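You operate a simulated robot arm through the tools that you are given. There is no shell and no other tool. Be economical: measure what you need, move in short steps, check, and stop when the job is done.

You are at the controls of a simulated robot arm. One attempt, no reset.

## Task
Fold the napkin, lay it on the plate, add the spoon and the glass.
Fine: the spoon goes on the yellow mat, the glass on the orange mat. Set down upright: glass.

Only the result counts: the job must be done as asked and must still hold three seconds after the hand-in. Knocking over, shifting, dropping, spilling or breaking anything else fails it. Flat cloth is picked up by pressing the open fingertips on it (5 to 10 N) and closing them slowly along it; thin cloth reads only 2 to 8 mm in the jaws.

## Robot
A 6-joint arm with a two-finger parallel gripper, fixed in place. Base frame: the origin is at the foot of the arm, x ahead of it, y to its left, z up; the work surface is at about z = 0.75. Lengths are in m, angles in rad, forces in N, time in s.
With the tool pointing down near the work surface it reaches from about 0.34 to 0.82 m from the base axis. Its first joint turns from -2.897 to 2.897 rad. Payload 3.91 kg.
The tool frame sits at the grasp point between the pads (the TCP): z along the fingers, y along the line on which they close. The tips reach 0.03 m beyond it. The gripper opens to 0.11 m. The fingers are 0.02 m wide and 0.01 m thick; the gripper's body (0.048 by 0.112 m) begins 0.055 m behind the TCP.
Orientation is that of the tool frame in the base frame, as a unit quaternion [x, y, z, w]. With the fingers straight down and closing along the base's y, the tool's x points along the base's -x, its y along +y and its z along -z.

## Interface
- The arm moves only by the tool servo_tool. Its argument "rows" is a list of rows, each a list of 7 numbers: the shift along the base's x, y, z in units of 40 mm (1.0 is 40 mm), then the turn, a rotation vector about the base's x, y, z in units of 8 degrees (1.0 is 8 degrees), then the opening, from 0 (shut) to 1 (fully open). In form: [[dx, dy, dz, wx, wy, wz, claw], ...]. A call has 1 to 20 rows; each row shifts and turns the commanded pose from where the row before left it. A call with a number of a shift or a turn outside -1 to 1 is refused whole. A row lasts 0.2 s, in which the tool goes at most 0.05 m and 0.15 rad; a call with a longer step from one row to the next is refused whole, and so is a gripper value outside its range. Where a pose cannot be reached the arm comes as near as it can. A force on the tool above 90 N (or 10 N above the force at the start of the call, whichever is more), or a blocked arm, ends the call early, and 0.2 s more pass. The fingers move at their own pace (about 0.045 m/s each) and stop on an object; they squeeze with about 25 N. The grip force told is the motor's: it shows also when the fingers shut on nothing. Time passes only in rows, and 0.2 s behind the last, so rows that do not move let the fingers close. The reply holds the time, the measured pose of the TCP, the force on the tool along the base axes, the opening and the grip force, in the units named above and with some noise, with the torque about the TCP (base axes, N m) and any sound that the robot's microphone picked up.
- Cameras (640 x 400 px; columns grow to the right, rows downward): "scene" is fixed at [0.0549, 0.6562, 1.3206]; the picture's right is [-0.54, -0.84, 0.00], its down [-0.62, 0.39, -0.68] and it looks along [0.58, -0.37, -0.73] (base axes); focal length 243 px, centre (320, 200). "wrist" rides on the gripper at [0.077, 0.007, -0.114] in the tool frame; the picture's right is [-0.09, 1.00, 0.00], its down [-0.80, -0.07, -0.59] and it looks along [-0.59, -0.05, 0.80] (tool axes); focal length 270 px, centre (320, 200).
- get_image(camera): a new picture of that camera. No time passes.
- raise_lower(by): slides the trunk up (or, below 0, down) by that many m; the arm rides with it, the base frame stays. It gives what a move gives, with no picture.
- point_at(camera, pixels): for up to 12 pixels [column, row] of the newest picture of that camera ("zoom" is the newest enlarged one), the place [x, y, z] in the base frame of the surface seen there, good to about 0.002 m, but the place of the scene camera against the robot may be out by one fixed shift of up to 0.012 m in any direction. No time passes.
- zoom(camera, box): a new picture of the part [left, top, right, bottom] of that camera's present view, enlarged. No time passes.
- sign_off(): hands the job in; it is judged then, once.

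Go step by step. Measure first, check grasps and placings, and put right what went wrong. The budget is 80 turns and 34 pictures, counting those below and the enlarged ones. Unless the task says otherwise, let go and move clear before handing in, and close with one line.

The tools are called after "Request:" as name(argument=value, ...) on one line, values as JSON. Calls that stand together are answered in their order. servo_tool: Moves the arm, as the interface text tells. Its arguments: {"type":"object","properties":{"rows":{"type":"array","items":{"type":"array","items":{"type":"number"}}}},"required":["rows"]} The other tools are called the same way: raise_lower (by) slides the trunk up or down; get_image (camera) takes a picture; point_at (camera, pixels) gives the place of the surface under pixels of a picture; zoom (camera, box) takes an enlarged picture of a part of a camera's view; sign_off () hands the job in.

At the start:

```text
clock: 0.0
position: [0.4005, 0.2155, 1.0758]
orientation: [0.0, 1.0, 0.0, 0.0]
contact_force: [-0.3, -1.2, -0.2]
moment: [0.01, -0.02, 0.0]
finger_gap: 0.1099
grip_force: 0.0
trunk travel left (down, up): [-0.525, 0.085]
```

scene: 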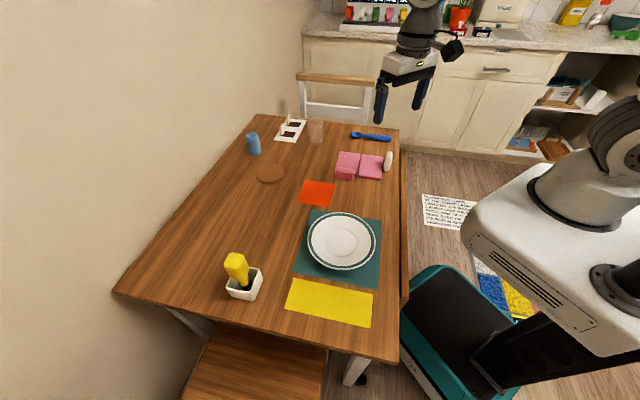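
wrist: 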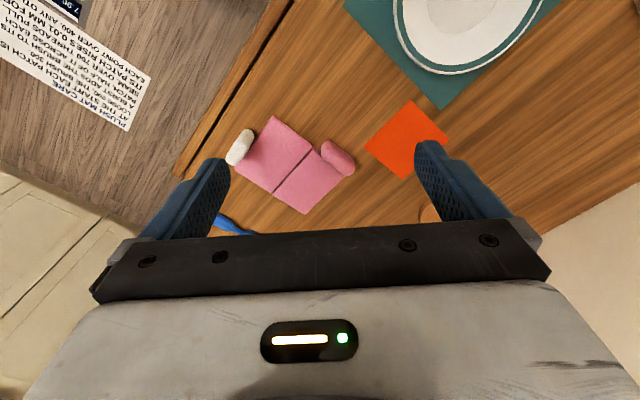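

The scene shows a pink cloth near (360,165), a plate at (341,241), a blue spoon at (370,137) and a clear glass at (316,130). I'll zoom in on these.

Request:
zoom(camera="scene", box=[230, 100, 420, 220])

Request:
zoom(camera="wrist", box=[180, 90, 460, 250])

Request:
point_at(camera="scene", pixels=[[341, 241], [317, 193], [328, 303], [346, 165], [370, 167], [388, 160], [356, 134], [386, 139], [316, 130], [270, 172], [254, 143], [291, 130]])

Request:
point_at(camera="wrist", pixels=[[274, 116], [312, 150], [237, 179], [274, 191], [305, 213], [330, 170], [337, 155], [350, 165], [325, 145], [239, 147], [405, 140], [228, 225]])

```text
3.33 times, centred on (325, 160) of scene
```

zoom: 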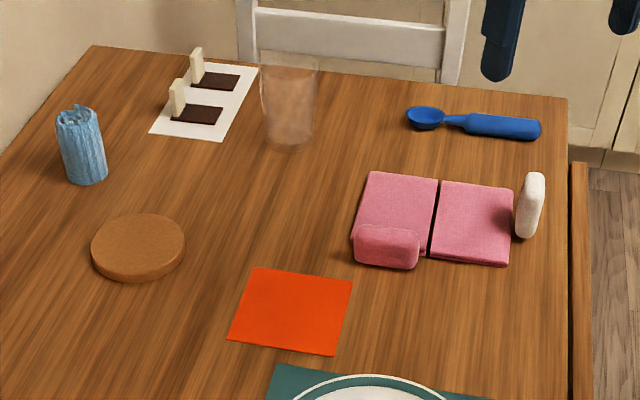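

```text
2.29 times, centred on (320, 170) of wrist
```

zoom: 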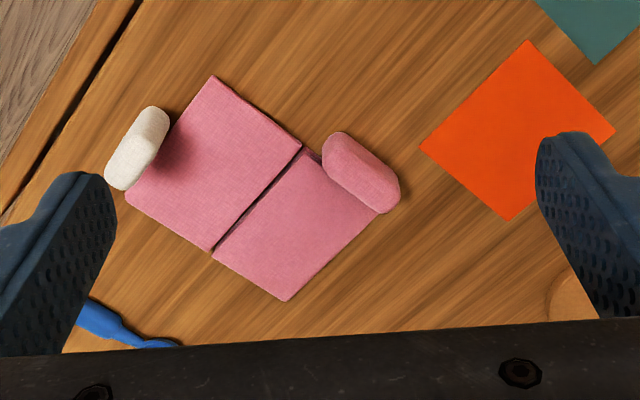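

```text
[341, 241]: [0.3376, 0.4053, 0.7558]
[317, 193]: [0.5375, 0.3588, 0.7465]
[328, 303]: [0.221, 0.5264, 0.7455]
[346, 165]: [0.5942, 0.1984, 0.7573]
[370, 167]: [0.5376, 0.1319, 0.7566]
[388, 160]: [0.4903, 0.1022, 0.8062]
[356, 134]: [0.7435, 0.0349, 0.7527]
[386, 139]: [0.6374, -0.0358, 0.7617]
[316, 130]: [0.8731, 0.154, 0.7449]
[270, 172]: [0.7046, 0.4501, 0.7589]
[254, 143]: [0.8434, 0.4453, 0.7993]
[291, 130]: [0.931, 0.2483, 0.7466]
```

```text
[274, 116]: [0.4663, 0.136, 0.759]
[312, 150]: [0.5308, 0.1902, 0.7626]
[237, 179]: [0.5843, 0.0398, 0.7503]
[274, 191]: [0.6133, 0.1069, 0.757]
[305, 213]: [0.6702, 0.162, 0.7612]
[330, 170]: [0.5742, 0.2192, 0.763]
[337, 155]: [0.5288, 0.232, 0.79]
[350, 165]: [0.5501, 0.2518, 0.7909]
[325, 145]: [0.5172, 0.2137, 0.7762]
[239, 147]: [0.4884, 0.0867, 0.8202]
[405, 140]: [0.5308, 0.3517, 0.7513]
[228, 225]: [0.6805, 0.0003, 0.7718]
```

The pink napkin looks like two panels with a pink bolster on the far-left edge and a white block standing at the right one. I'll move the hand closer to inspect it.

Request:
servo_tool(rows=[[-0.25, -0.4, -0.8, 0, 0, 0, 1], [-0.25, -0.4, -0.8, 0, 0, 0, 1], [-0.25, -0.4, -0.8, 0, 0, 0, 1], [-0.25, -0.4, -0.7, 0, 0, 0, 1], [0, 0, 0, 0, 0, 0, 1]])

Request:
get_image(camera="wrist")

Request:
zoom(camera="scene", box=[320, 125, 416, 185])

```text
clock: 1.2
position: [0.3605, 0.1498, 0.9512]
orientation: [0.0, 1.0, 0.0, 0.0]
contact_force: [-0.1, -0.4, -0.5]
moment: [0.04, 0.01, -0.02]
finger_gap: 0.1102
grip_force: 0.0
trunk travel left (down, up): [-0.525, 0.085]
```

```text
29 pictures are left
```

wrist: 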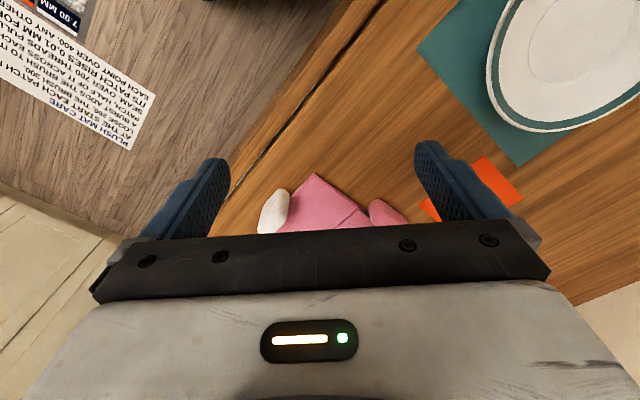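

```text
6.67 times, centred on (368, 155) of scene
```

zoom: 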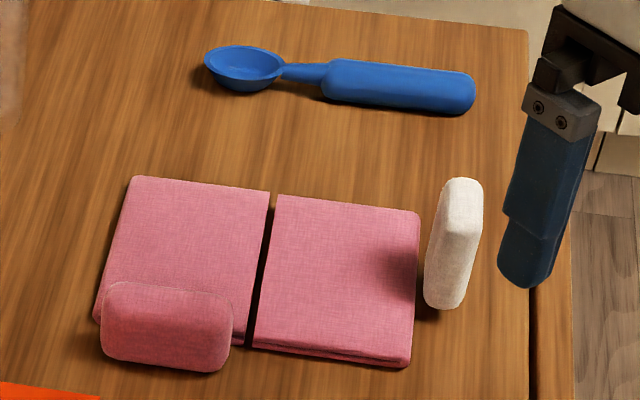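

The white slab runs parallel to the right panel's outer edge and the pink bolster sits on the left panel's near edge; the black line between them is the hinge. I'll measure them on the zoom.

Request:
point_at(camera="zoom", pixels=[[135, 180], [268, 196], [280, 198], [415, 214], [405, 362], [254, 346], [98, 318], [456, 184], [440, 300], [130, 290], [215, 295], [165, 360]])

Request:
point_at(camera="scene", pixels=[[309, 141], [320, 143], [320, 181], [335, 183], [331, 206], [299, 203], [325, 213], [382, 222], [380, 288], [293, 277], [291, 278], [371, 327]])

Request:
point_at(camera="wrist", pixels=[[315, 176], [352, 195], [278, 195], [268, 226], [380, 205], [283, 225], [400, 215], [288, 203], [372, 212], [340, 205]])

```text
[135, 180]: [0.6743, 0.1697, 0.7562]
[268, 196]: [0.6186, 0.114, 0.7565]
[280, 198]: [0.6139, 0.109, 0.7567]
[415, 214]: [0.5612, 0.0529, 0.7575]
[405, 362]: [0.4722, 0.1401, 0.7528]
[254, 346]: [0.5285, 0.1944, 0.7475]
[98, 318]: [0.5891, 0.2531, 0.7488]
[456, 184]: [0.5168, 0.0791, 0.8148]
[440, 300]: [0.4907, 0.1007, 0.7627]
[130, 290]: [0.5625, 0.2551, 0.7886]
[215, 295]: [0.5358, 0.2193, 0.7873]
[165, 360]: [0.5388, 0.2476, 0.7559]
```

```text
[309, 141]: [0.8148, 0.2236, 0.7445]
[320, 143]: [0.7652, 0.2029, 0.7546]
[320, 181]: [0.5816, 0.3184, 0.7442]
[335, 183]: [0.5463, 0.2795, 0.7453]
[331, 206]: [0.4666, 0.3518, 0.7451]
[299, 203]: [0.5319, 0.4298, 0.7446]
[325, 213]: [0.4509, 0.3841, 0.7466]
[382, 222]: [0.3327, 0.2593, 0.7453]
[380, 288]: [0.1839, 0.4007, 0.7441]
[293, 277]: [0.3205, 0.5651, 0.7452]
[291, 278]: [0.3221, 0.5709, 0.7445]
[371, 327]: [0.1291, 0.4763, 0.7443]
```

```text
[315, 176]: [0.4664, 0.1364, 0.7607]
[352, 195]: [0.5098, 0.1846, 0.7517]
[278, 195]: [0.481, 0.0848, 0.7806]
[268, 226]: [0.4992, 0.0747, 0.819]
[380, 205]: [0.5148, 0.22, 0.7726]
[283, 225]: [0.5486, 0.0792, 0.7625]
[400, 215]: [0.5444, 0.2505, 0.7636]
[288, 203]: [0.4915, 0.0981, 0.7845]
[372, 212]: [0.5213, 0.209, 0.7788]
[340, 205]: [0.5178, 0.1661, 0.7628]
```

Hinge line runs about 45° from (0.519,0.187) to (0.613,0.107), each panel about 0.075 × 0.123. I need to see how the white slab and bolster attach, so I'll zoom tighter.

Request:
zoom(camera="scene", box=[368, 145, 400, 185])

Request:
zoom(camera="wrist", box=[245, 160, 425, 240])

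```text
10.00 times, centred on (384, 165) of scene
```

zoom: 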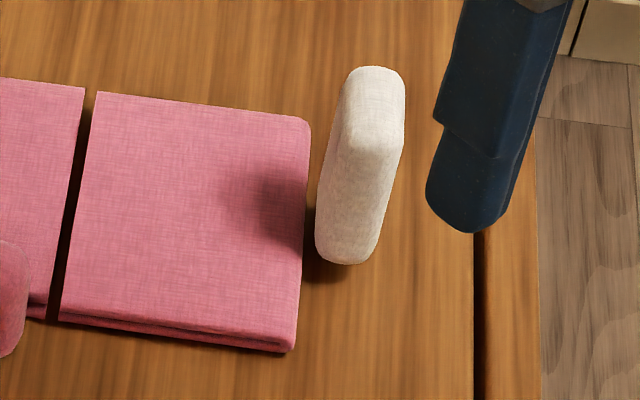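

```text
3.56 times, centred on (335, 200) of wrist
```

zoom: 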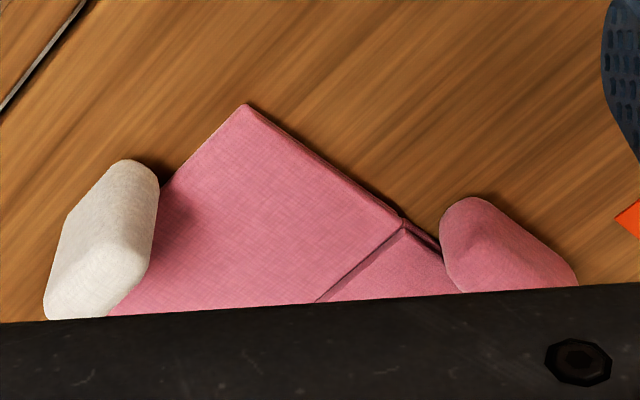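

The white slab stands beside panel A's outer edge (centre about (0.4985,0.0785), top 0.82), so it looks like the fold tab. I'll turn the hand 45° and move above it.

Request:
servo_tool(rows=[[0.575, -0.297, 0, 0, 0, 0.9375, 1], [0.575, -0.297, 0, 0, 0, 0.9375, 1], [0.575, -0.297, 0, 0, 0, 0.9375, 1], [0.575, -0.297, 0, 0, 0, 0.9375, 1], [0.575, -0.297, 0, 0, 0, 0.9375, 1], [0.575, -0.297, 0, 0, 0, 0.9375, 1], [0, 0, -0.6, 0, 0, 0, 1], [0, 0, -0.6, 0, 0, 0, 1], [0, 0, 0, 0, 0, 0, 1]])

Request:
get_image(camera="wrist")

Request:
zoom(camera="scene", box=[320, 115, 416, 185])

```text
clock: 3.2
position: [0.4991, 0.0788, 0.9039]
orientation: [-0.383, 0.924, 0.001, 0.001]
contact_force: [-0.2, 0.4, 0.2]
moment: [0.0, 0.01, 0.01]
finger_gap: 0.11
grip_force: 0.0
trunk travel left (down, up): [-0.525, 0.085]
```

```text
25 pictures are left
```

wrist: 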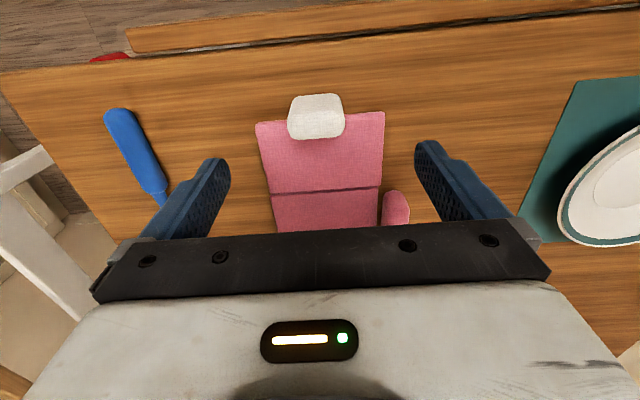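

```text
5.71 times, centred on (368, 150) of scene
```

zoom: 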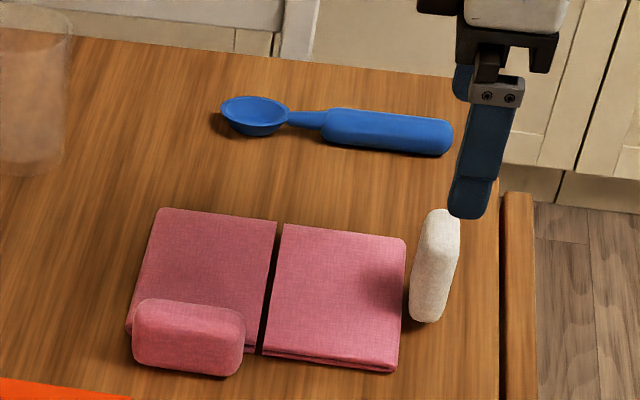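

The hand is square to the napkin with the white tab centred at column 316. I'll measure the tab, bolster and spoon from here.

Request:
point_at(camera="wrist", pixels=[[291, 118], [343, 115], [316, 97], [316, 112], [316, 130], [258, 124], [384, 113], [273, 191], [378, 187], [396, 205], [118, 112], [160, 195]])

```text
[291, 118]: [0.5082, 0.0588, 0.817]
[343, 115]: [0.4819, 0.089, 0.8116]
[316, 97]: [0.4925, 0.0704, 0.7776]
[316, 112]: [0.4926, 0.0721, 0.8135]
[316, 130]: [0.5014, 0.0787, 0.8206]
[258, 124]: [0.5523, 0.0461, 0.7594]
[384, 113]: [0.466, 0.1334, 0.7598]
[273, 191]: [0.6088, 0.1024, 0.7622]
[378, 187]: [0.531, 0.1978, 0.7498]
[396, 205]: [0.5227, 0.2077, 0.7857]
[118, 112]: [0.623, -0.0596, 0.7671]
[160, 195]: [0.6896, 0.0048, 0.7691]
```

The tab spans s≈0.398–0.418 and is centred under the TCP. I'll descend to z≈0.795 and close along its length.

Request:
servo_tool(rows=[[0, 0, -0.8, 0, 0, 0, 1], [0, 0, -0.8, 0, 0, 0, 1], [0, 0, -0.6, 0, 0, 0, 1], [0, 0, -0.5, 0, 0, 0, 1], [0, 0, 0, 0, 0, 0, 0.3], [0, 0, 0, 0, 0, 0, 0.3], [0, 0, 0, 0, 0, 0, 0.3], [0, 0, 0, 0, 0, 0, 0.3], [0, 0, 0, 0, 0, 0, 0.3], [0, 0, 0, 0, 0, 0, 0.3]])

```text
clock: 5.4
position: [0.4982, 0.078, 0.7946]
orientation: [-0.382, 0.924, 0.001, 0.0]
contact_force: [-0.1, -0.1, -0.3]
moment: [-0.05, -0.04, -0.08]
finger_gap: 0.0456
grip_force: 25.7
trunk travel left (down, up): [-0.525, 0.085]
```

Gripped at a gap of 0.0456 m with 25.7 N. I'll start the arc about the hinge, 30° first.

Request:
servo_tool(rows=[[0.143, 0.143, 0.42, 0, 0, 0, 0.3], [0.193, 0.193, 0.3775, 0, 0, 0, 0.3], [0.237, 0.237, 0.325, 0, 0, 0, 0.3], [0, 0, 0, 0, 0, 0, 0.3]])

Request:
zoom(camera="scene", box=[320, 115, 416, 185])

```text
clock: 6.4
position: [0.5217, 0.101, 0.839]
orientation: [-0.383, 0.924, 0.0, -0.001]
contact_force: [0.2, -0.3, -0.4]
moment: [0.01, 0.0, 0.0]
finger_gap: 0.0453
grip_force: 25.4
trunk travel left (down, up): [-0.525, 0.085]
```

```text
5.71 times, centred on (368, 150) of scene
```

zoom: 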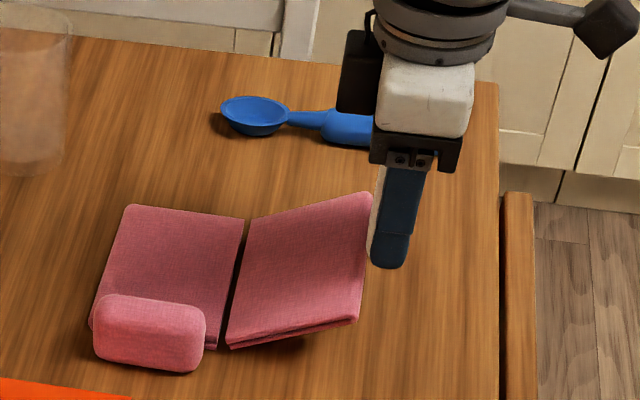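

The panel lifts about its hinge (the base slid slightly toward the left), and the forces are near zero. I'll continue the arc to about 70°.

Request:
servo_tool(rows=[[0.272, 0.272, 0.2625, 0, 0, 0, 0.3], [0.301, 0.301, 0.19, 0, 0, 0, 0.3], [0.32, 0.32, 0.115, 0, 0, 0, 0.3], [0.329, 0.329, 0.035, 0, 0, 0, 0.3], [0, 0, 0, 0, 0, 0, 0.3]])

Request:
zoom(camera="scene", box=[310, 115, 406, 185])

```text
clock: 7.6
position: [0.5709, 0.1501, 0.8642]
orientation: [-0.382, 0.924, 0.0, 0.0]
contact_force: [-0.2, -0.4, 1.5]
moment: [0.0, 0.01, 0.01]
finger_gap: 0.0452
grip_force: 24.8
trunk travel left (down, up): [-0.525, 0.085]
```

```text
5.71 times, centred on (358, 150) of scene
```

zoom: 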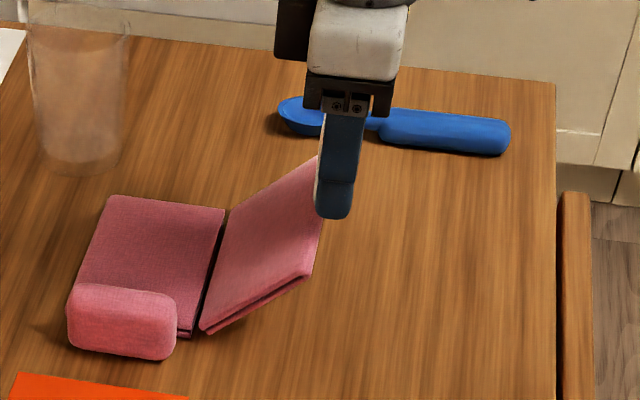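

The base has slid toward +a because the tab doesn't pivot in the grip. I'll measure the present panel positions before tilting the hand along with the fold.

Request:
point_at(camera="zoom", pixels=[[110, 198], [222, 210], [230, 212], [205, 328], [310, 275], [312, 160], [265, 230], [320, 250], [95, 290], [165, 295], [180, 332], [70, 320]])

```text
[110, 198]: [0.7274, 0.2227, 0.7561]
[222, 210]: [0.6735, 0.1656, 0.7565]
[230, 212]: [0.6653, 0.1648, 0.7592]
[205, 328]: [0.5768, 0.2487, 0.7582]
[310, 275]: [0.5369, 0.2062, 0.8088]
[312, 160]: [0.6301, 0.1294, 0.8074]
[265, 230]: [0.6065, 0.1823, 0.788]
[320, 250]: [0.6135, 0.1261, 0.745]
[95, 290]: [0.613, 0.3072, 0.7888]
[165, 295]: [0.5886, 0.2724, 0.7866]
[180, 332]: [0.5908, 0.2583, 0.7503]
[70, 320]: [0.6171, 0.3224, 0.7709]
```

The hinge is now near s≈0.585 and the fold only about 37°: the light base slides while the tab stays rigid in the grip. I'll drag it back by 0.08 m, then tilt the hand together with the panel.

Request:
servo_tool(rows=[[-0.354, -0.354, 0, 0, 0, 0, 0.3], [-0.354, -0.354, 0, 0, 0, 0, 0.3], [-0.354, -0.354, 0, 0, 0, 0, 0.3], [-0.354, -0.354, 0, 0, 0, 0, 0.3], [0, 0, 0, 0, 0, 0, 0.3], [0.258, 0.258, 0.2225, -0.663, 0.663, 0, 0.3], [0.278, 0.278, 0.1725, -0.663, 0.663, 0, 0.3], [0.288, 0.288, 0.12, -0.663, 0.663, 0, 0.3], [0, 0, 0, 0, 0, 0, 0.3]])

Request:
zoom(camera="scene", box=[310, 115, 406, 185])

```text
clock: 9.6
position: [0.5472, 0.1271, 0.8863]
orientation: [-0.376, 0.906, -0.075, -0.181]
contact_force: [-0.6, -0.2, 1.2]
moment: [0.03, 0.12, 0.01]
finger_gap: 0.0452
grip_force: 24.7
trunk travel left (down, up): [-0.525, 0.085]
```

```text
5.71 times, centred on (358, 150) of scene
```

zoom: 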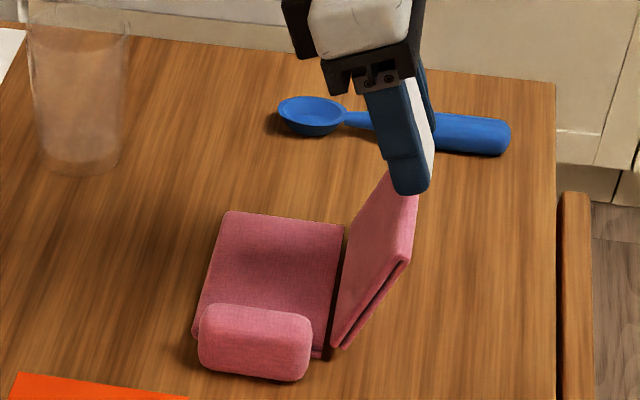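

Dragging and tilting together works: the panel is now at roughly 65° and the base stays put. I'll continue tilting through about 60°.

Request:
servo_tool(rows=[[0.299, 0.299, 0.065, -0.663, 0.663, 0, 0.3], [0.302, 0.302, 0.01, -0.663, 0.663, 0, 0.3], [0.302, 0.302, -0.05, -0.663, 0.663, 0, 0.3], [0.292, 0.292, -0.1, -0.663, 0.663, 0, 0.3], [0.283, 0.283, -0.1525, -0.663, 0.663, 0, 0.3], [0, 0, 0, 0, 0, 0, 0.3]])

Request:
zoom(camera="scene", box=[310, 115, 406, 185])

```text
clock: 11.0
position: [0.6015, 0.1843, 0.8749]
orientation: [-0.332, 0.8, -0.192, -0.461]
contact_force: [0.1, 0.5, -0.4]
moment: [0.03, 0.02, 0.03]
finger_gap: 0.0452
grip_force: 24.7
out of reach, approached as far as the arm can: row 5
trunk travel left (down, up): [-0.525, 0.085]
```

```text
5.71 times, centred on (358, 150) of scene
```

zoom: 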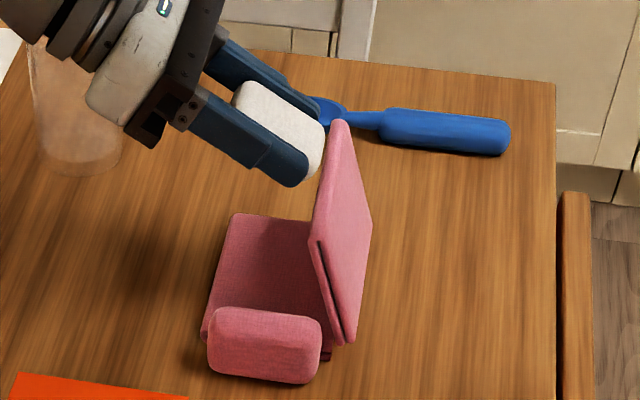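

The panel is near or past vertical. I'll measure its face to see on which side of vertical it is.

Request:
point_at(camera="zoom", pixels=[[355, 320], [365, 230], [350, 160], [340, 130], [350, 280], [340, 220], [320, 260], [335, 330], [232, 218], [275, 270], [255, 110], [300, 140]])

```text
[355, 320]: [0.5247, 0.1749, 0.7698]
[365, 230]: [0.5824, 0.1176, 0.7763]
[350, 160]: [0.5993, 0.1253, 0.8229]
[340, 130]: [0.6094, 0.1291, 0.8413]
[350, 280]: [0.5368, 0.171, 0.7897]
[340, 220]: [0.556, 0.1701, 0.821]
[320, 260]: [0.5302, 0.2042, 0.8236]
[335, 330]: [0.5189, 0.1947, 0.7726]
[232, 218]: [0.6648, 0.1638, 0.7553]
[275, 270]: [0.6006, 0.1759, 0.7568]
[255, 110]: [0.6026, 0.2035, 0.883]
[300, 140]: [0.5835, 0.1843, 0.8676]
```

The panel leans about 20° past vertical toward the base panel, so it will fall closed. I'll open, rise straight up and bring the hand upright on the −a side.

Request:
servo_tool(rows=[[0, 0, 0, 0, 0, 0, 0.8], [0, 0, 0, 0, 0, 0, 0.8], [0, 0, 0, 0, 0, 0, 0.8], [0, 0, 0.7, 0, 0, 0, 0.8], [0, 0, 0.8, 0, 0, 0, 0.8], [0, 0, 0.8, 0.663, -0.663, 0, 0.8], [0, 0, 0, 0.663, -0.663, 0, 0.8], [-0.3, -0.3, 0, 0.663, -0.663, 0, 0.8], [-0.3, -0.3, 0, 0.663, -0.663, 0, 0.8], [-0.3, -0.3, 0, 0.663, -0.663, 0, 0.8], [-0.3, -0.3, 0, 0.663, -0.663, 0, 0.8], [-0.3, -0.3, 0, 0.663, -0.663, 0, 0.8], [0, 0, 0, 0.663, -0.663, 0, 0.8], [0, 0, 0, 0, 0, 0, 0.8]])

Request:
zoom(camera="scene", box=[310, 115, 406, 185])

Request:
get_image(camera="wrist")

```text
clock: 14.0
position: [0.532, 0.1181, 0.9649]
orientation: [-0.382, 0.924, 0.0, 0.001]
contact_force: [-0.1, -0.1, 0.4]
moment: [-0.01, -0.01, 0.01]
finger_gap: 0.0879
grip_force: 0.1
out of reach, approached as far as the arm can: row 4, 5
trunk travel left (down, up): [-0.525, 0.085]
```

```text
5.71 times, centred on (358, 150) of scene
```

zoom: 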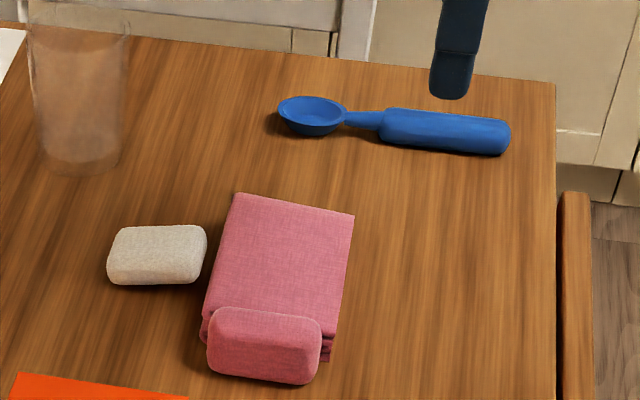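

```text
18 pictures are left
```

wrist: 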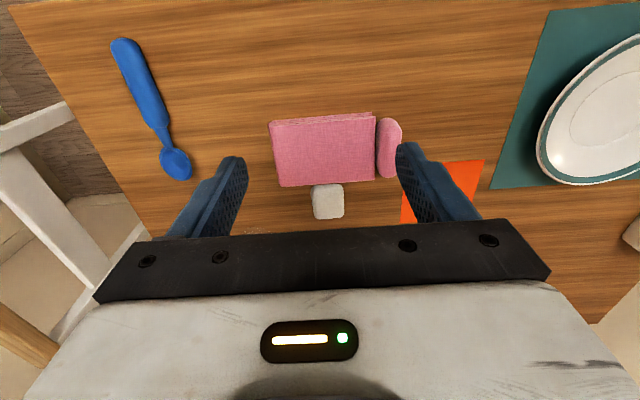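

The napkin is folded flat, with the white tab lying beside it. Next I'll measure the bolster, napkin stack, plate, spoon and glass.

Request:
point_at(camera="wrist", pixels=[[390, 120], [378, 148], [402, 145], [388, 176], [390, 148], [270, 124], [375, 115], [322, 150], [278, 186], [375, 180], [312, 212], [344, 186]])

Request:
point_at(camera="wrist", pixels=[[124, 42], [148, 90], [165, 130], [175, 165], [540, 165], [610, 185], [600, 110], [405, 205], [460, 170]])

Request:
point_at(camera="zoom", pixels=[[265, 315], [215, 330], [318, 340], [265, 375], [240, 200], [350, 215], [495, 130], [390, 125], [310, 105], [450, 130]])

```text
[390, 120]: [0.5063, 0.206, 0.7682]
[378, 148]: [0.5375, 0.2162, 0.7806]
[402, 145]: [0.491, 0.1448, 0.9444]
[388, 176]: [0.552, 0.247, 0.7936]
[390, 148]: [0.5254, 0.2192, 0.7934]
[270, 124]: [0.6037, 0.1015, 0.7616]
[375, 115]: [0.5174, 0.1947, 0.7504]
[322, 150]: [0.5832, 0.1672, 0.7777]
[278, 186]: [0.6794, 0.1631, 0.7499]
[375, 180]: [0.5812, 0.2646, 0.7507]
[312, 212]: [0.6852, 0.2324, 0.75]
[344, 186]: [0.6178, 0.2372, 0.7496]
```

```text
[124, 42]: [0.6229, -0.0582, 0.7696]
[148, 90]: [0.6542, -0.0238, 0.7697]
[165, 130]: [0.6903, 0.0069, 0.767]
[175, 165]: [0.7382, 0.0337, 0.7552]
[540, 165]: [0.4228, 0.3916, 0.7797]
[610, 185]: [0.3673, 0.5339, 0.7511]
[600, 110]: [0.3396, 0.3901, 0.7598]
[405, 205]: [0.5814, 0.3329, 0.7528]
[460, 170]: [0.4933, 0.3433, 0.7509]
```

```text
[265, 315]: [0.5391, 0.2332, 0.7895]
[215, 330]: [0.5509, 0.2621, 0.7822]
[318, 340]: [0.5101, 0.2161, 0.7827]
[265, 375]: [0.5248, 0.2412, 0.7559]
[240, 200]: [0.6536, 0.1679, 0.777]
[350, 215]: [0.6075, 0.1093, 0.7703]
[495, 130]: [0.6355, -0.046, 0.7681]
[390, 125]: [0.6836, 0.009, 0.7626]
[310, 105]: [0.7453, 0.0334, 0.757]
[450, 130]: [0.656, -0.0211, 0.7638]
```

The bolster spans s≈0.503–0.567 with its centre near (0.528,0.228) and top at 0.793. I'll turn −90° to grip it by its ends, staying off the panel edge, and hover above it.

Request:
servo_tool(rows=[[-0.008, 0.23, -0.177, 0, 0, -0.9375, 1], [-0.008, 0.23, -0.177, 0, 0, -0.9375, 1], [-0.008, 0.23, -0.177, 0, 0, -0.9375, 1], [-0.008, 0.23, -0.177, 0, 0, -0.9375, 1], [-0.008, 0.23, -0.177, 0, 0, -0.9375, 1], [-0.008, 0.23, -0.177, 0, 0, -0.9375, 1], [-0.008, 0.23, -0.177, 0, 0, -0.9375, 1], [-0.008, 0.23, -0.177, 0, 0, -0.9375, 1], [-0.008, 0.23, -0.177, 0, 0, -0.9375, 1], [-0.008, 0.23, -0.177, 0, 0, -0.9375, 1], [-0.008, 0.23, -0.177, 0, 0, -0.9375, 1], [-0.008, 0.23, -0.177, 0, 0, -0.9375, 1], [0, 0, 0, 0, 0, 0, 1]])

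Request:
get_image(camera="wrist")

```text
clock: 16.8
position: [0.5289, 0.2295, 0.8789]
orientation: [0.383, 0.924, 0.0, 0.0]
contact_force: [0.2, 0.4, -0.3]
moment: [0.0, -0.02, -0.03]
finger_gap: 0.11
grip_force: 0.1
trunk travel left (down, up): [-0.525, 0.085]
```

```text
17 pictures are left
```

wrist: 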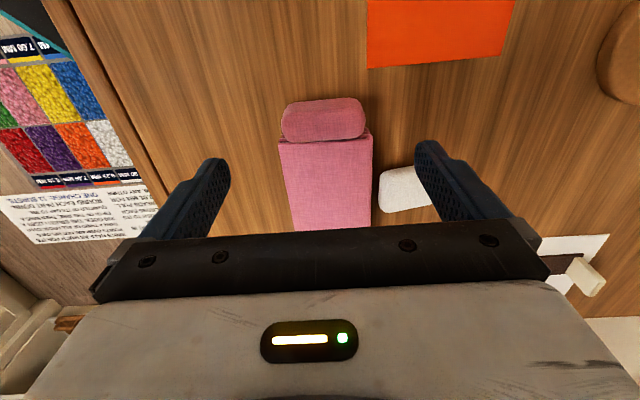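

The bolster spans columns 281–365 and is centred between the fingers. I'll check its edges.

Request:
point_at(camera="wrist", pixels=[[284, 125], [363, 120], [323, 100], [323, 118], [323, 132], [323, 142], [280, 145], [371, 142], [345, 190], [385, 190], [400, 200]])

```text
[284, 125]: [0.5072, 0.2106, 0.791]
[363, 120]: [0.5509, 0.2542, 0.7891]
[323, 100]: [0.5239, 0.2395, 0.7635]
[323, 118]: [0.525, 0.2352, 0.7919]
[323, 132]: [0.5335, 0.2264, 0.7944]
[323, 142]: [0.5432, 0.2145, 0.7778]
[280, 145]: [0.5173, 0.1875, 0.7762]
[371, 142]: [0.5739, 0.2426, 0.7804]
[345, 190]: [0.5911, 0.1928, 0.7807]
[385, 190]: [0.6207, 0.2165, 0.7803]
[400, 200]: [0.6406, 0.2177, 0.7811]
```

Alignment is good (TCP s=0.536, u=0.212; bolster centre s=0.538, u=0.213). I'll descend to z≈0.786 and close.

Request:
servo_tool(rows=[[0, 0, -0.8, 0, 0, 0, 1], [0, 0, -0.8, 0, 0, 0, 1], [0, 0, -0.45, 0, 0, 0, 1], [0, 0, -0.27, 0, 0, 0, 1], [0, 0, 0, 0, 0, 0, 0.4], [0, 0, 0, 0, 0, 0, 0.4], [0, 0, 0, 0, 0, 0, 0.4], [0, 0, 0, 0, 0, 0, 0.4], [0, 0, 0, 0, 0, 0, 0.4], [0, 0, 0, 0, 0, 0, 0.4]])

```text
clock: 19.0
position: [0.5281, 0.2289, 0.7864]
orientation: [0.382, 0.924, 0.0, 0.0]
contact_force: [-0.3, -0.3, 0.5]
moment: [0.03, -0.04, 0.01]
finger_gap: 0.0676
grip_force: 25.0
trunk travel left (down, up): [-0.525, 0.085]
```

The bolster is held at 0.0676 m, 25 N. I'll lift slowly by 0.1 m and look at how the napkin hangs.

Request:
servo_tool(rows=[[0, 0, 0.3, 0, 0, 0, 0.4], [0, 0, 0.4, 0, 0, 0, 0.4], [0, 0, 0.5, 0, 0, 0, 0.4], [0, 0, 0.5, 0, 0, 0, 0.4], [0, 0, 0.5, 0, 0, 0, 0.4], [0, 0, 0.3, 0, 0, 0, 0.4], [0, 0, 0, 0, 0, 0, 0.4]])

Request:
zoom(camera="scene", box=[290, 115, 420, 285])

```text
clock: 20.6
position: [0.5288, 0.2283, 0.8858]
orientation: [0.383, 0.924, 0.0, 0.0]
contact_force: [0.0, -0.4, -0.3]
moment: [-0.01, 0.01, -0.01]
finger_gap: 0.0442
grip_force: 0.0
trunk travel left (down, up): [-0.525, 0.085]
```

```text
2.35 times, centred on (355, 200) of scene
```

zoom: 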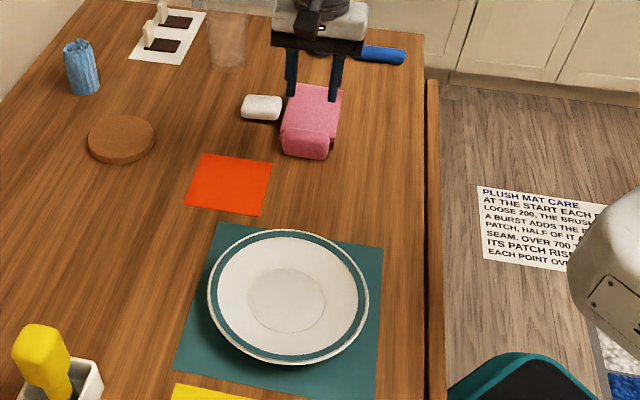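

The bolster slipped out (gap 0.044, 0 N) and the napkin is still folded on the table. I'll check its state from the wrist camera.

Request:
get_image(camera="wrist")

Request:
point_at(camera="wrist", pixels=[[281, 118], [362, 113], [323, 95], [323, 118], [323, 140], [280, 145], [371, 138], [290, 210], [365, 210], [378, 170], [390, 180], [420, 170]])

```text
15 pictures are left
```

wrist: 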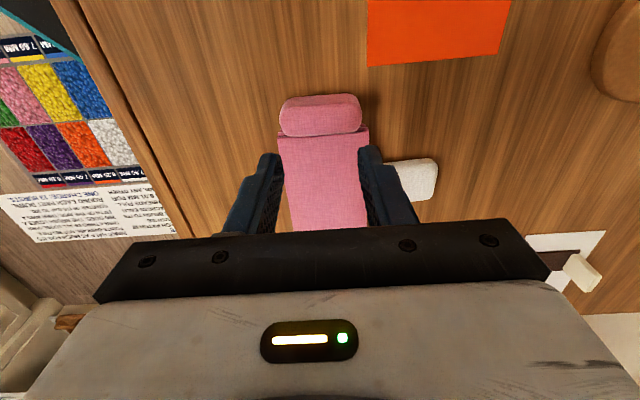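

```text
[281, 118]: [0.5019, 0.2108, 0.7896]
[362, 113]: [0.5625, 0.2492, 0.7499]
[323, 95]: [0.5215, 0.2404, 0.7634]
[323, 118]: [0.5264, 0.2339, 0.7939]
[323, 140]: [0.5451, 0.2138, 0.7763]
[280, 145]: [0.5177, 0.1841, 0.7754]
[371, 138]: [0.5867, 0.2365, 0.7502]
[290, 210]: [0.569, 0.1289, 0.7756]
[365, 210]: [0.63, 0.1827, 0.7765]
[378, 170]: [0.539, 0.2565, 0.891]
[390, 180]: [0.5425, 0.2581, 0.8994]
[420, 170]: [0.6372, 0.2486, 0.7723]
```

Everything is intact. Gripping across the folded stack (about 0.08 m wide) between bolster and white tab, near the centre of mass, should hold better. I'll move to (0.555,0.202), open and descend.

Request:
servo_tool(rows=[[0.333, -0.33, 0, 0, 0, 0, 1], [0.332, -0.33, 0, 0, 0, 0, 1], [0, 0, 0, 0, 0, 0, 1], [0, 0, 0, 0, 0, 0, 1], [0, 0, -0.8, 0, 0, 0, 1], [0, 0, -0.8, 0, 0, 0, 1], [0, 0, -0.6, 0, 0, 0, 1], [0, 0, -0.345, 0, 0, 0, 1], [0, 0, 0, 0, 0, 0, 1]])

```text
clock: 22.6
position: [0.5563, 0.2018, 0.783]
orientation: [0.382, 0.924, 0.0, -0.001]
contact_force: [-0.3, -0.1, 0.1]
moment: [0.02, -0.02, 0.02]
finger_gap: 0.1101
grip_force: 0.1
trunk travel left (down, up): [-0.525, 0.085]
```

No contact during descent. Closing on the stack and lifting a little.

Request:
servo_tool(rows=[[0, 0, 0, 0, 0, 0, 0.4], [0, 0, 0, 0, 0, 0, 0.4], [0, 0, 0, 0, 0, 0, 0.4], [0, 0, 0, 0, 0, 0, 0.4], [0, 0, 0, 0, 0, 0, 0.4], [0, 0, 0, 0, 0, 0, 0.4]])

Request:
servo_tool(rows=[[0, 0, 0.2, 0, 0, 0, 0.4], [0, 0, 0.3, 0, 0, 0, 0.4], [0, 0, 0.3, 0, 0, 0, 0.4], [0, 0, 0.3, 0, 0, 0, 0.4], [0, 0, 0, 0, 0, 0, 0.4]])

Request:
zoom(camera="scene", box=[310, 115, 406, 185])

```text
clock: 24.0
position: [0.5551, 0.2024, 0.7842]
orientation: [0.383, 0.924, 0.0, 0.0]
contact_force: [0.2, -0.7, 0.3]
moment: [0.01, -0.07, -0.01]
finger_gap: 0.0823
grip_force: 25.5
trunk travel left (down, up): [-0.525, 0.085]
```

```text
clock: 25.2
position: [0.5549, 0.2031, 0.8288]
orientation: [0.383, 0.924, 0.0, 0.0]
contact_force: [0.4, -0.3, -0.6]
moment: [0.0, 0.03, 0.01]
finger_gap: 0.0826
grip_force: 24.9
trunk travel left (down, up): [-0.525, 0.085]
```

```text
5.71 times, centred on (358, 150) of scene
```

zoom: 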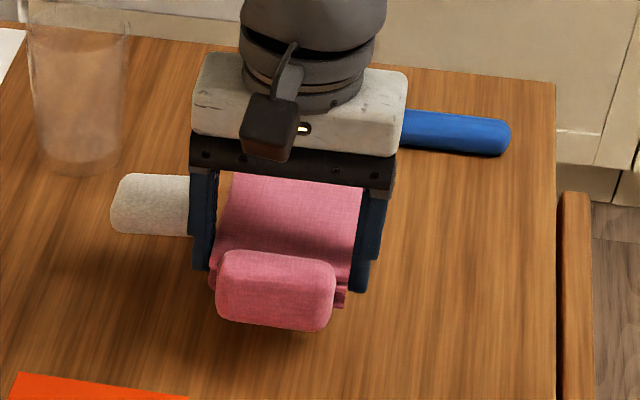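

The folded napkin is held flat (gap 0.0826, 25 N). I'll raise it and carry it over the plate at about (0.307,0.412).

Request:
servo_tool(rows=[[0, 0, 0.5, 0, 0, 0, 0.4], [0, 0, 0.6, 0, 0, 0, 0.4], [-0.25, 0.21, 0.2, 0, 0, 0, 0.4], [-0.517, 0.4354, 0, 0, 0, 0, 0.4], [-0.517, 0.4354, 0, 0, 0, 0, 0.4], [-0.517, 0.4354, 0, 0, 0, 0, 0.4], [-0.517, 0.4354, 0, 0, 0, 0, 0.4], [-0.517, 0.4354, 0, 0, 0, 0, 0.4], [-0.517, 0.4354, 0, 0, 0, 0, 0.4], [-0.517, 0.4354, 0, 0, 0, 0, 0.4], [-0.517, 0.4354, 0, 0, 0, 0, 0.4], [-0.517, 0.4354, 0, 0, 0, 0, 0.4], [-0.517, 0.4354, 0, 0, 0, 0, 0.4], [-0.517, 0.4354, 0, 0, 0, 0, 0.4], [-0.26, 0.22, 0, 0, 0, 0, 0.4], [0, 0, 0, 0, 0, 0, 0.4]])

Request:
get_image(camera="scene")

Request:
get_image(camera="wrist")

```text
clock: 28.6
position: [0.3078, 0.4112, 0.8796]
orientation: [0.383, 0.924, 0.0, 0.0]
contact_force: [0.6, 0.7, -0.9]
moment: [-0.01, 0.01, -0.02]
finger_gap: 0.0821
grip_force: 24.7
trunk travel left (down, up): [-0.525, 0.085]
```

```text
13 pictures are left
```

scene: 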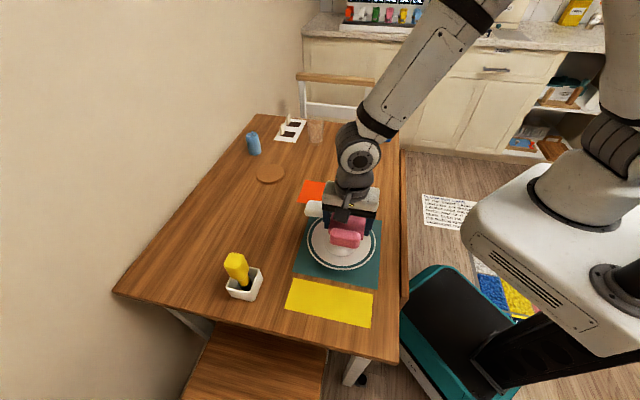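

```text
12 pictures are left
```

wrist: 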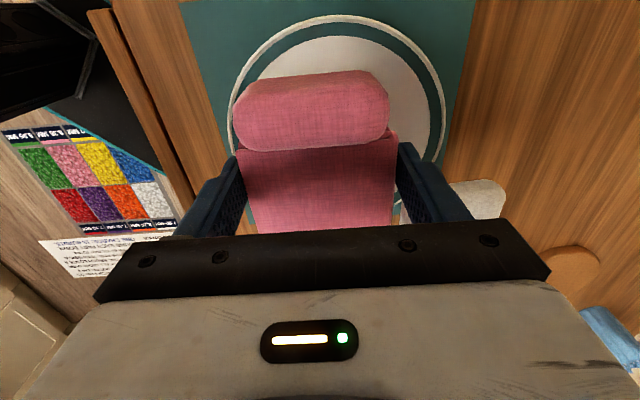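

The napkin hangs level above the plate. I'll check centring using the rim points.

Request:
point_at(camera="wrist", pixels=[[335, 18], [232, 110], [443, 110], [270, 45], [415, 50], [342, 60], [240, 115], [388, 105], [310, 75], [400, 90]])

Request:
point_at(camera="scene", pixels=[[307, 245], [376, 240], [340, 269], [350, 222], [345, 240], [340, 255], [320, 209]])

```text
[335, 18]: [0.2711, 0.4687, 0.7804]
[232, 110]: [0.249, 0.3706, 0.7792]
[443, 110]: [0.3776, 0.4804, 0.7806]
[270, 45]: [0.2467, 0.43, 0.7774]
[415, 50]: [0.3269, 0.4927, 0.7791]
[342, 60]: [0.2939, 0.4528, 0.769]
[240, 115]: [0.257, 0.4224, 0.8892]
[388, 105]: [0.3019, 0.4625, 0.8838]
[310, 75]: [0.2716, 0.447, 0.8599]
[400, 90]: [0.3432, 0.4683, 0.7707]
```

```text
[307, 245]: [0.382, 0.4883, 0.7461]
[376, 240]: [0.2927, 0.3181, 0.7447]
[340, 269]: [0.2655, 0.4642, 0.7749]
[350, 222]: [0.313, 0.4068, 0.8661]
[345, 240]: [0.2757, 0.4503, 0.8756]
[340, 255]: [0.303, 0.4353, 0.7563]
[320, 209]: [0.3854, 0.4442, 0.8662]
```

The plate centre is (0.332,0.402), radius 0.09, rim z 0.78, and the napkin is well centred. I'll nudge 6 mm along +a and lower to near the rim.

Request:
servo_tool(rows=[[0.1, 0.1, 0, 0, 0, 0, 0.4], [0, 0, -0.5, 0, 0, 0, 0.4], [0, 0, -0.5, 0, 0, 0, 0.4], [0, 0, -0.3, 0, 0, 0, 0.4], [0, 0, -0.1, 0, 0, 0, 0.4], [0, 0, 0, 0, 0, 0, 0.4]])

Request:
servo_tool(rows=[[0, 0, -0.1, 0, 0, 0, 0.4], [0, 0, -0.1, 0, 0, 0, 0.4], [0, 0, 0, 0, 0, 0, 0.4]])

Request:
servo_tool(rows=[[0, 0, -0.1, 0, 0, 0, 0.4], [0, 0, 0, 0, 0, 0, 0.4]])

```text
clock: 30.0
position: [0.3113, 0.4136, 0.8257]
orientation: [0.382, 0.924, -0.001, 0.0]
contact_force: [-0.3, 0.3, -1.4]
moment: [0.0, 0.04, -0.02]
finger_gap: 0.0823
grip_force: 25.1
trunk travel left (down, up): [-0.525, 0.085]
```

```text
clock: 30.8
position: [0.3115, 0.4148, 0.8166]
orientation: [0.382, 0.924, 0.0, 0.0]
contact_force: [0.2, 0.3, -0.7]
moment: [0.02, 0.05, -0.05]
finger_gap: 0.0822
grip_force: 24.7
trunk travel left (down, up): [-0.525, 0.085]
```

```text
clock: 31.4
position: [0.3124, 0.4134, 0.8126]
orientation: [0.382, 0.924, 0.0, 0.0]
contact_force: [0.1, -0.3, 4.0]
moment: [-0.22, -0.46, -0.04]
finger_gap: 0.0823
grip_force: 24.8
trunk travel left (down, up): [-0.525, 0.085]
```

Contact of 4 N on the rim at z=0.8126. I'll open gently and rise straight up.

Request:
servo_tool(rows=[[0, 0, 0, 0, 0, 0, 0.95], [0, 0, 0, 0, 0, 0, 0.95], [0, 0, 0, 0, 0, 0, 0.95], [0, 0, 0.4, 0, 0, 0, 0.95], [0, 0, 0.7, 0, 0, 0, 0.95], [0, 0, 0.9, 0, 0, 0, 0.95], [0, 0, 0.9, 0, 0, 0, 0.95], [0, 0, 0, 0, 0, 0, 0.95]])

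Request:
zoom(camera="scene", box=[280, 180, 400, 330])

```text
clock: 33.2
position: [0.3119, 0.415, 0.9258]
orientation: [0.383, 0.924, 0.001, 0.001]
contact_force: [-0.1, -0.2, -0.5]
moment: [-0.01, 0.01, 0.0]
finger_gap: 0.1046
grip_force: 0.1
trunk travel left (down, up): [-0.525, 0.085]
```

```text
2.67 times, centred on (340, 255) of scene
```

zoom: 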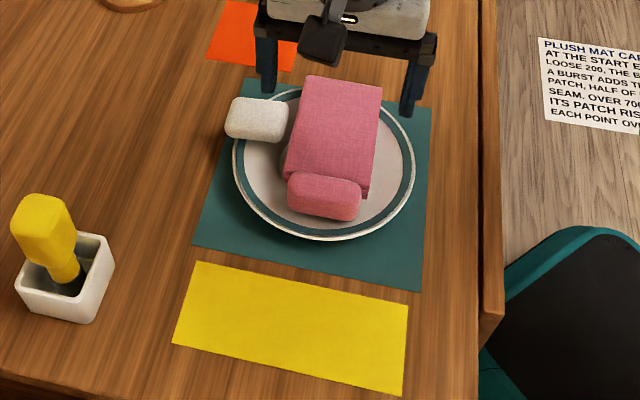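

The napkin lies folded on the plate. Next is the spoon: I'll measure the yellow mat's corners.

Request:
point_at(camera="zoom", pixels=[[202, 265], [406, 304], [401, 391], [175, 341], [296, 326], [240, 35], [283, 70], [220, 15]])

```text
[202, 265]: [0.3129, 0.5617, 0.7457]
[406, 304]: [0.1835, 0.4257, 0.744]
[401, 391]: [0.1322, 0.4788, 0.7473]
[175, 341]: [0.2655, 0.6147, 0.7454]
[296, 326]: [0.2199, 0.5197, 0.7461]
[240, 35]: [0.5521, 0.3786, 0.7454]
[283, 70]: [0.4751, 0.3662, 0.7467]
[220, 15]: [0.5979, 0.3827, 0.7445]
```

The mat runs along the 45° diagonal, true centre about (0.218,0.515); the spoon already points the same way. I'll move over the spoon handle at (0.657,−0.025) with the hand turned +90°.

Request:
servo_tool(rows=[[0.616, -0.786, 0, 0, 0, 0.8036, 1], [0.616, -0.786, 0, 0, 0, 0.8036, 1], [0.616, -0.786, 0, 0, 0, 0.8036, 1], [0.616, -0.786, 0, 0, 0, 0.8036, 1], [0.616, -0.786, 0, 0, 0, 0.8036, 1], [0.616, -0.786, 0, 0, 0, 0.8036, 1], [0.616, -0.786, 0, 0, 0, 0.8036, 1], [0.616, -0.786, 0, 0, 0, 0.8036, 1], [0.616, -0.786, 0, 0, 0, 0.8036, 1], [0.616, -0.786, 0, 0, 0, 0.8036, 1], [0.616, -0.786, 0, 0, 0, 0.8036, 1], [0.616, -0.786, 0, 0, 0, 0.8036, 1], [0.616, -0.786, 0, 0, 0, 0.8036, 1], [0.616, -0.786, -0.6, 0, 0, 0.8036, 1], [0, 0, 0, 0, 0, 0, 1]])

Request:
get_image(camera="wrist")

```text
clock: 36.4
position: [0.6552, -0.0237, 0.9037]
orientation: [-0.384, 0.923, 0.001, 0.001]
contact_force: [-0.4, 0.5, 0.8]
moment: [0.01, -0.02, -0.03]
finger_gap: 0.11
grip_force: 0.1
trunk travel left (down, up): [-0.525, 0.085]
```

```text
10 pictures are left
```

wrist: 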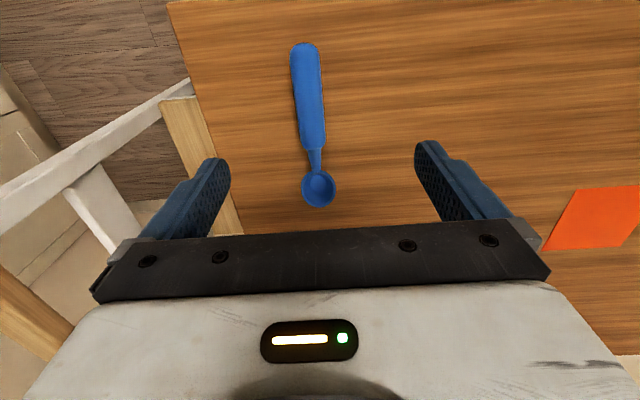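

Request:
point_at(camera="wrist", pixels=[[305, 44], [293, 75], [321, 73], [308, 95], [298, 120], [326, 118], [312, 135], [316, 155], [318, 207], [318, 186], [303, 188], [335, 187]])

```text
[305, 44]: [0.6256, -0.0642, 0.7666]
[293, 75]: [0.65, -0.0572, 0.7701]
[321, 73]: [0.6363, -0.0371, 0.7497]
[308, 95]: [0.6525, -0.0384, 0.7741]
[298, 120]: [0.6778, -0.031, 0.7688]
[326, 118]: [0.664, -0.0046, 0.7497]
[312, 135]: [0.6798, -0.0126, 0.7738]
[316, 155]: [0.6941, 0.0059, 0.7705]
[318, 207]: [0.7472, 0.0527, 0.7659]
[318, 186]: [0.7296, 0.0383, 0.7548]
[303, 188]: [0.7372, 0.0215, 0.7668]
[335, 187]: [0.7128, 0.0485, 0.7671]
```

The spoon lies exactly along the diagonal at u≈0.488, s from 0.397 to 0.566, handle about 0.022 wide. I'll descend at s=0.462 and close on it.

Request:
servo_tool(rows=[[0.41, 0.13, -0.5, 0, 0, 0, 1], [0, 0, -0.8, 0, 0, 0, 0.7], [0, 0, -0.8, 0, 0, 0, 0.7], [0, 0, -0.6, 0, 0, 0, 0.7], [0, 0, -0.32, 0, 0, 0, 0.7], [0, 0, 0, 0, 0, 0, 0.05], [0, 0, 0, 0, 0, 0, 0.05], [0, 0, 0, 0, 0, 0, 0.05], [0, 0, 0, 0, 0, 0, 0.05], [0, 0, 0, 0, 0, 0, 0.05], [0, 0, 0, 0, 0, 0, 0.05]])

Request:
servo_tool(rows=[[0, 0, 0.3, 0, 0, 0, 0.05], [0, 0, 0.5, 0, 0, 0, 0.05], [0, 0, 0.8, 0, 0, 0, 0.05], [0, 0, 0.8, 0, 0, 0, 0.05], [0, 0, 0, 0, 0, 0, 0.05]])

Request:
get_image(camera="wrist")

```text
clock: 38.8
position: [0.6707, -0.0203, 0.7829]
orientation: [-0.382, 0.924, 0.0, 0.0]
contact_force: [-0.1, -0.3, 0.0]
moment: [-0.01, -0.01, 0.02]
finger_gap: 0.0248
grip_force: 24.9
trunk travel left (down, up): [-0.525, 0.085]
```

```text
clock: 40.0
position: [0.6731, -0.019, 0.8794]
orientation: [-0.383, 0.924, 0.0, 0.0]
contact_force: [0.5, -0.3, -0.5]
moment: [0.01, 0.01, 0.0]
finger_gap: 0.0248
grip_force: 24.7
trunk travel left (down, up): [-0.525, 0.085]
```

```text
9 pictures are left
```

wrist: 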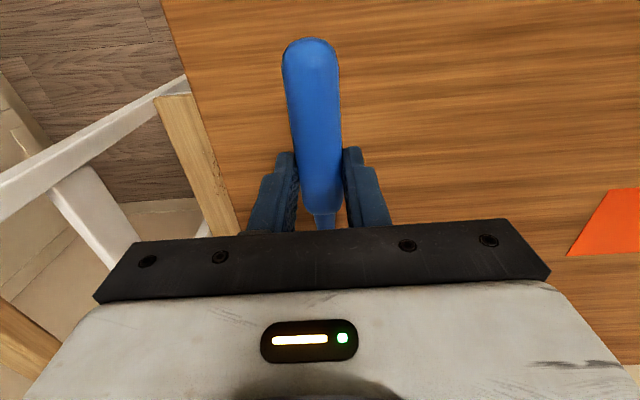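

The spoon is held level (0.0248 m, 25 N). I'll raise it and carry it without turning to above the yellow mat.

Request:
servo_tool(rows=[[0, 0, 0.6, 0, 0, 0, 0.05], [-0.33, 0.36, 0.5, 0, 0, 0, 0.05], [-0.6514, 0.7222, 0, 0, 0, 0, 0.05], [-0.6514, 0.7222, 0, 0, 0, 0, 0.05], [-0.6514, 0.7222, 0, 0, 0, 0, 0.05], [-0.6514, 0.7222, 0, 0, 0, 0, 0.05], [-0.6514, 0.7222, 0, 0, 0, 0, 0.05], [-0.6514, 0.7222, 0, 0, 0, 0, 0.05], [-0.6514, 0.7222, 0, 0, 0, 0, 0.05], [-0.6514, 0.7222, 0, 0, 0, 0, 0.05], [-0.6514, 0.7222, 0, 0, 0, 0, 0.05], [-0.6514, 0.7222, 0, 0, 0, 0, 0.05], [-0.6514, 0.7222, 0, 0, 0, 0, 0.05], [-0.6514, 0.7222, 0, 0, 0, 0, 0.05], [-0.6514, 0.7222, 0, 0, 0, 0, 0.05], [-0.6514, 0.7222, 0, 0, 0, 0, 0.05], [-0.6514, 0.7222, 0, 0, 0, 0, 0.05], [-0.6514, 0.7222, 0, 0, 0, 0, 0.05], [-0.6514, 0.7222, 0, 0, 0, 0, 0.05], [-0.33, 0.36, 0, 0, 0, 0, 0.05]])

Request:
get_image(camera="wrist")

Request:
zoom(camera="scene", box=[220, 180, 400, 340])

```text
clock: 44.2
position: [0.2001, 0.5011, 0.9244]
orientation: [-0.382, 0.924, 0.0, 0.0]
contact_force: [0.3, -0.5, -0.4]
moment: [0.02, 0.01, 0.01]
finger_gap: 0.0245
grip_force: 24.9
trunk travel left (down, up): [-0.525, 0.085]
```

```text
8 pictures are left
```

wrist: 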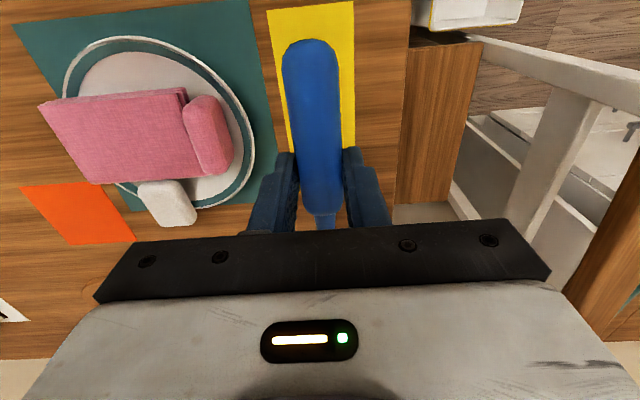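

```text
2.50 times, centred on (310, 260) of scene
```

zoom: 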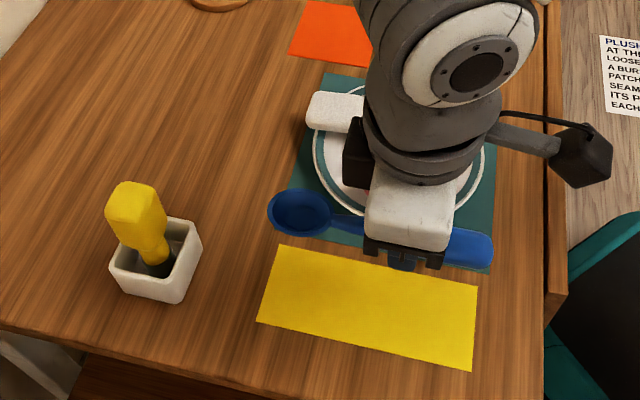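

The spoon hovers over the mat. I'll check the mat's edges in the wrist view before lowering.

Request:
point_at(camera="wrist", pixels=[[269, 11], [351, 4], [276, 70], [284, 125], [352, 60], [354, 130], [312, 42], [316, 120], [90, 200], [60, 195]])

```text
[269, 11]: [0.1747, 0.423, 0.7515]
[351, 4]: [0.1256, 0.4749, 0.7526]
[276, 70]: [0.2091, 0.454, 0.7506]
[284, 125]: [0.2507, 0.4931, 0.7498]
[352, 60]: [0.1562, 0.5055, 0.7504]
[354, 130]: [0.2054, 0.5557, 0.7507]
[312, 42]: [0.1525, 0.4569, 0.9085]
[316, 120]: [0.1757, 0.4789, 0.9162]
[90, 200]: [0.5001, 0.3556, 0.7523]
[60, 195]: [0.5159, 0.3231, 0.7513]
```

The spoon spans s 0.431–0.600 against the mat's 0.423–0.611, and it is centred across. Lowering to just above contact and then touching down.

Request:
servo_tool(rows=[[0, 0, -0.8, 0, 0, 0, 0.05], [0, 0, -0.8, 0, 0, 0, 0.05], [0, 0, -0.8, 0, 0, 0, 0.05], [0, 0, -0.6, 0, 0, 0, 0.05], [0, 0, -0.35, 0, 0, 0, 0.05], [0, 0, -0.1, 0, 0, 0, 0.05], [0, 0, 0, 0, 0, 0, 0.05]])

```text
clock: 45.8
position: [0.2008, 0.501, 0.7863]
orientation: [-0.383, 0.924, 0.0, 0.001]
contact_force: [0.8, -0.6, -1.1]
moment: [-0.01, -0.02, -0.04]
finger_gap: 0.0248
grip_force: 25.2
trunk travel left (down, up): [-0.525, 0.085]
```

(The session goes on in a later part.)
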